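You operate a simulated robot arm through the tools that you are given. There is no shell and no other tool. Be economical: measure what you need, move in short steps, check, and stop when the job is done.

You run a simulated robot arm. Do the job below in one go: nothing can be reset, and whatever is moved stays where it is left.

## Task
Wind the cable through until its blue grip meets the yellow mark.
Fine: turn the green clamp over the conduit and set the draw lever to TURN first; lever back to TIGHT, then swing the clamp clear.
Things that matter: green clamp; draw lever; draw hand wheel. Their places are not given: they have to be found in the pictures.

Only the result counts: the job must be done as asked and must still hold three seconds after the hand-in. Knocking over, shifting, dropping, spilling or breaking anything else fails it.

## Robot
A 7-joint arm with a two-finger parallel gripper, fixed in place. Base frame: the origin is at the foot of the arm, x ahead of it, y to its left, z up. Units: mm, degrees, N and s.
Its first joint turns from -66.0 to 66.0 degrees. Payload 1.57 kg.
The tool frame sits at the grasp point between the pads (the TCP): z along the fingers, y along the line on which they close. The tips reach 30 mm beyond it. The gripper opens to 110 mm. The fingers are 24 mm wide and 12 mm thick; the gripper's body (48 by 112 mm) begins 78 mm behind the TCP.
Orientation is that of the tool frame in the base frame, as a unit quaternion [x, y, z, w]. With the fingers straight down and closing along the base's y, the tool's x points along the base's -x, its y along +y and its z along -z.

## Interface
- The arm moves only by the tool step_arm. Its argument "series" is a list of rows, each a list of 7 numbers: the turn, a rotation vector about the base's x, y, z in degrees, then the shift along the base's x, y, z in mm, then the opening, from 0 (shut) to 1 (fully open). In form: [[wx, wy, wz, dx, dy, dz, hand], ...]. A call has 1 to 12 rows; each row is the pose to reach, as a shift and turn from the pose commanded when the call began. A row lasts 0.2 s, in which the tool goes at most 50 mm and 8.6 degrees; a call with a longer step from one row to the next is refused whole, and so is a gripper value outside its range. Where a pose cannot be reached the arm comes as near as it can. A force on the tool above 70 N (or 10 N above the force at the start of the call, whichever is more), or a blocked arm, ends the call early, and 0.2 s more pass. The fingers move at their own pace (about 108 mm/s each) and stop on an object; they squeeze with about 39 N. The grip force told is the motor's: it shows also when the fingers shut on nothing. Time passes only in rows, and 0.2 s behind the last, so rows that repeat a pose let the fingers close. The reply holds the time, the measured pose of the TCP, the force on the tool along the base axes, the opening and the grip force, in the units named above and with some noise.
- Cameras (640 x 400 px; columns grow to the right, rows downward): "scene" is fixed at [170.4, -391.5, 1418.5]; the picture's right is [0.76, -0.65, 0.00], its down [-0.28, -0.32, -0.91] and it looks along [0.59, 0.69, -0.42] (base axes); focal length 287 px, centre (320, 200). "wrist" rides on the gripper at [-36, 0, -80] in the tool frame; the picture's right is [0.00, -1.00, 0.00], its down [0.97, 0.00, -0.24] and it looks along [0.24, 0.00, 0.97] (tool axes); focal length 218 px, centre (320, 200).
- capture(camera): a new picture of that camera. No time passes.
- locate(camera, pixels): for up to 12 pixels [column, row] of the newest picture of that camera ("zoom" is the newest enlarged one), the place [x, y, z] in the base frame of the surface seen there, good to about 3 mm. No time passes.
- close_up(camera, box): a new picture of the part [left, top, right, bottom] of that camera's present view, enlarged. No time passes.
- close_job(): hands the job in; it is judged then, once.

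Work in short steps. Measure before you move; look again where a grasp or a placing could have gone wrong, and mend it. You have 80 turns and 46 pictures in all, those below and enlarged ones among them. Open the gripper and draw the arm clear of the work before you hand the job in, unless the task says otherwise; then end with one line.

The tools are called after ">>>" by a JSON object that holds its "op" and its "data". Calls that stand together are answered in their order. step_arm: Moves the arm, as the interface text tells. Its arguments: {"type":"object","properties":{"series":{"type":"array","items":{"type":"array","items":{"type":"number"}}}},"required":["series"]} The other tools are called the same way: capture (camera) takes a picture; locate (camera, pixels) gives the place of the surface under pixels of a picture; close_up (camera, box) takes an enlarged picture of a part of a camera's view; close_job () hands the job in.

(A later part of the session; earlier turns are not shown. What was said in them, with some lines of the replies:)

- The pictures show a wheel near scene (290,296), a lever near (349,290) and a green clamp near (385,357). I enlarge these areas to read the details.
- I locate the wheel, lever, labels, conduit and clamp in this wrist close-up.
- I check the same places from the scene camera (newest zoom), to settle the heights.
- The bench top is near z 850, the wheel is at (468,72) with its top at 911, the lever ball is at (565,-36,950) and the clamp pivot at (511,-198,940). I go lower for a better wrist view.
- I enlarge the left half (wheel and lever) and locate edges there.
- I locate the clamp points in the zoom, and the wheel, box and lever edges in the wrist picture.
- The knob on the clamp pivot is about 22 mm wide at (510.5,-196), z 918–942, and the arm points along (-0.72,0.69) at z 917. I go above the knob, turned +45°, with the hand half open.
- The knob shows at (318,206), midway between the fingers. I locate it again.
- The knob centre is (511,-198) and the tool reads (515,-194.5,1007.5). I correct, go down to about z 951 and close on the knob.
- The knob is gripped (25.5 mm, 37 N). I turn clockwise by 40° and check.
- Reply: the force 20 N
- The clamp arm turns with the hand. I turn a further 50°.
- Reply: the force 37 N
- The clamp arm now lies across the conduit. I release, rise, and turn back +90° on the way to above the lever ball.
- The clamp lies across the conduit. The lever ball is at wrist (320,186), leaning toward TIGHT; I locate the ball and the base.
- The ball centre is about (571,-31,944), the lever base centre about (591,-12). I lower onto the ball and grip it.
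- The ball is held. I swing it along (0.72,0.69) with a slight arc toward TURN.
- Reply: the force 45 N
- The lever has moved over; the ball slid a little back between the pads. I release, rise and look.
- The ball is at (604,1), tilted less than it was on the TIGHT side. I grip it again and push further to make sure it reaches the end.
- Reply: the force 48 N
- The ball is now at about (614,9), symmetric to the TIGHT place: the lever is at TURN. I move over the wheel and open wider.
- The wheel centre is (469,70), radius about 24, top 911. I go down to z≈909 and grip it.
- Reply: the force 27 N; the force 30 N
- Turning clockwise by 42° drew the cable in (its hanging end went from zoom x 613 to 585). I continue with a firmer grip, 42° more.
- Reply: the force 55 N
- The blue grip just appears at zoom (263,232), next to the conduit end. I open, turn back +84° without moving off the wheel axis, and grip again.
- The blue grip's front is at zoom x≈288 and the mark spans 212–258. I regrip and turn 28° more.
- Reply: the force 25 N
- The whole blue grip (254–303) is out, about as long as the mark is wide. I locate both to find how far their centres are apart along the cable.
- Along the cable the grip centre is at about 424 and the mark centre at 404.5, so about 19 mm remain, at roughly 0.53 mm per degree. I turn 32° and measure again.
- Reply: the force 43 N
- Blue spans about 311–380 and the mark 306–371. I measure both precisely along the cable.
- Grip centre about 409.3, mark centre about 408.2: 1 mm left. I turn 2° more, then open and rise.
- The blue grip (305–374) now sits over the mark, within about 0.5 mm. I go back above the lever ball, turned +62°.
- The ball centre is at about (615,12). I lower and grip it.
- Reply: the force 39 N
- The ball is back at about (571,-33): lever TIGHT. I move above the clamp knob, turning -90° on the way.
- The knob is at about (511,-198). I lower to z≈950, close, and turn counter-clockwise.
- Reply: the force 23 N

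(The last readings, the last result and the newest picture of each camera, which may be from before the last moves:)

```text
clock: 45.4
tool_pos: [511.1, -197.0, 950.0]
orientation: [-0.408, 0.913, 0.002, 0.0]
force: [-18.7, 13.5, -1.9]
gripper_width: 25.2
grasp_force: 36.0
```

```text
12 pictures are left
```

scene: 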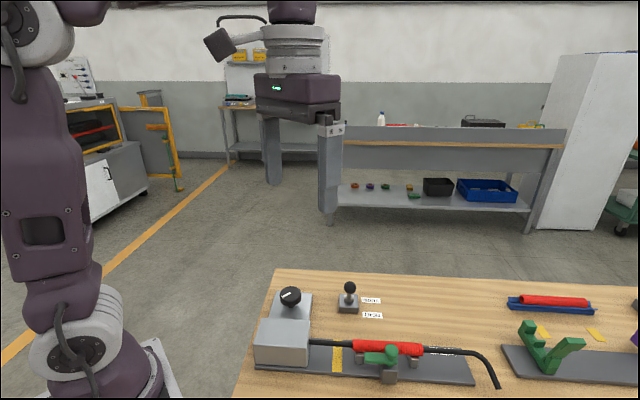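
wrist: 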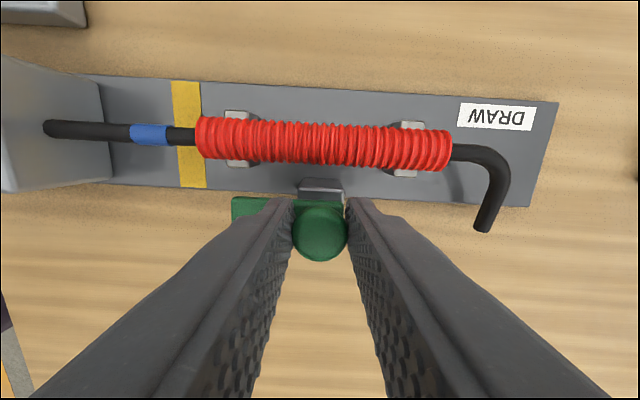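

The clamp is clear and parallel to the conduit again. I open, rise, draw back, and check everything.

>>> {"op": "step_arm", "data": {"series": [[0, 0, 0, 0, 0, 0, 0.3], [0, 0, 0, 0, 0, 0, 0.5], [0, 0, 0, 0, 0, 45, 0.5], [0, 0, 0, 0, 0, 90, 0.8], [0, 0, 0, -30, 20, 125, 1], [0, 0, 0, -60, 40, 160, 1], [0, 0, 0, -90, 60, 195, 1], [0, 0, 0, -90, 60, 195, 1]]}}

>>> {"op": "close_up", "data": {"camera": "scene", "box": [240, 260, 510, 400]}}

>>> {"op": "close_up", "data": {"camera": "scene", "box": [290, 330, 380, 380]}}

```text
refused: row 5 steps farther than a row can; nothing moved
```

```text
2.37 times, centred on (375, 330) of scene
```

zoom: 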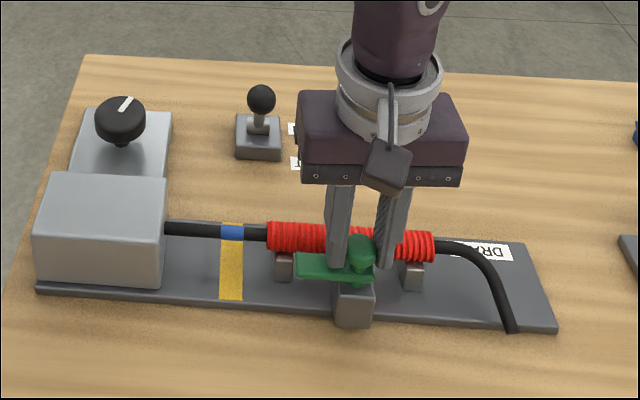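

```text
7.11 times, centred on (335, 355) of scene
```

zoom: 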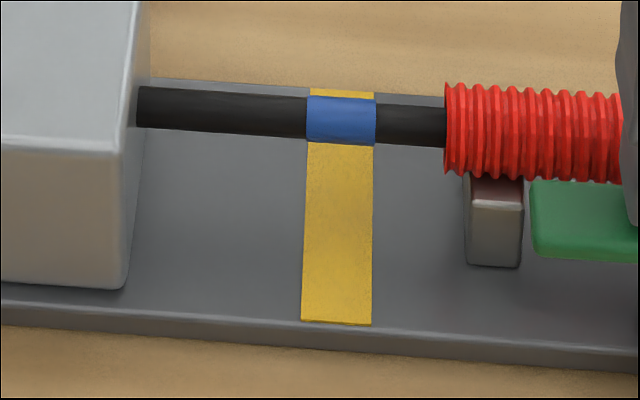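

The retreat was refused because one row was too long; the blue grip is still on the mark. I retry with shorter rows.

>>> {"op": "step_arm", "data": {"series": [[0, 0, 0, 0, 0, 0, 0.3], [0, 0, 0, 0, 0, 0, 0.5], [0, 0, 0, 0, 0, 40, 0.5], [0, 0, 0, 0, 0, 80, 0.8], [0, 0, 0, -20, 15, 115, 1], [0, 0, 0, -40, 30, 150, 1], [0, 0, 0, -60, 45, 185, 1], [0, 0, 0, -80, 60, 215, 1], [0, 0, 0, -80, 60, 215, 1]]}}

>>> {"op": "close_up", "data": {"camera": "scene", "box": [240, 260, 510, 400]}}

>>> {"op": "capture", "data": {"camera": "scene"}}

```text
clock: 47.4
tool_pos: [428.5, -134.8, 1166.7]
orientation: [-0.407, 0.913, 0.0, 0.0]
force: [0.6, -0.7, 0.2]
gripper_width: 110.1
grasp_force: 0.1
```

```text
2.37 times, centred on (375, 330) of scene
```

zoom: 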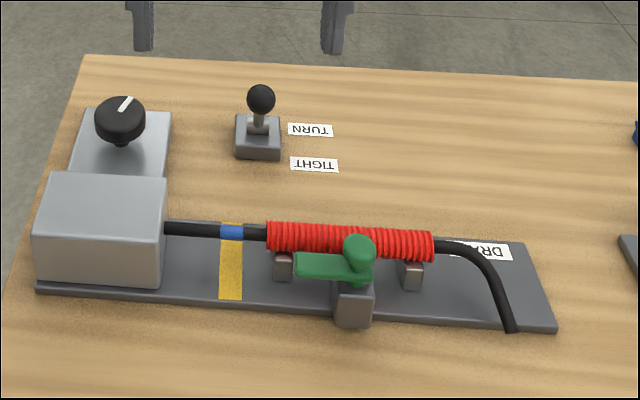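

```text
8 pictures are left
```

scene: 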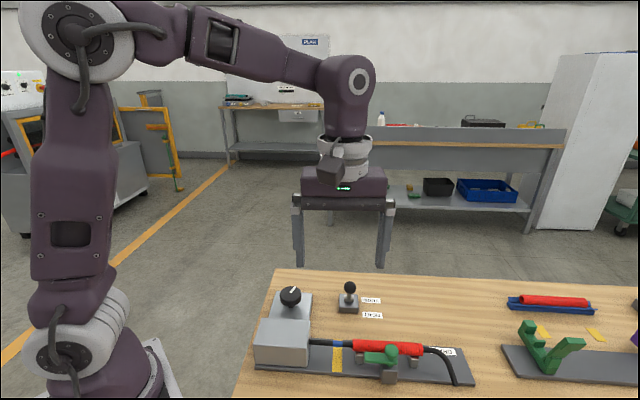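

The blue grip is on the mark, the lever is at TIGHT, the clamp is clear, and the arm is clear of the work with the gripper open. I hand in.

>>> {"op": "close_job", "data": {}}

```text
The job is handed in.
```

The cable is wound through so its blue grip sits on the yellow mark (within about 1 mm), the draw lever is back at TIGHT, the green clamp is swung clear, and the job is handed in.
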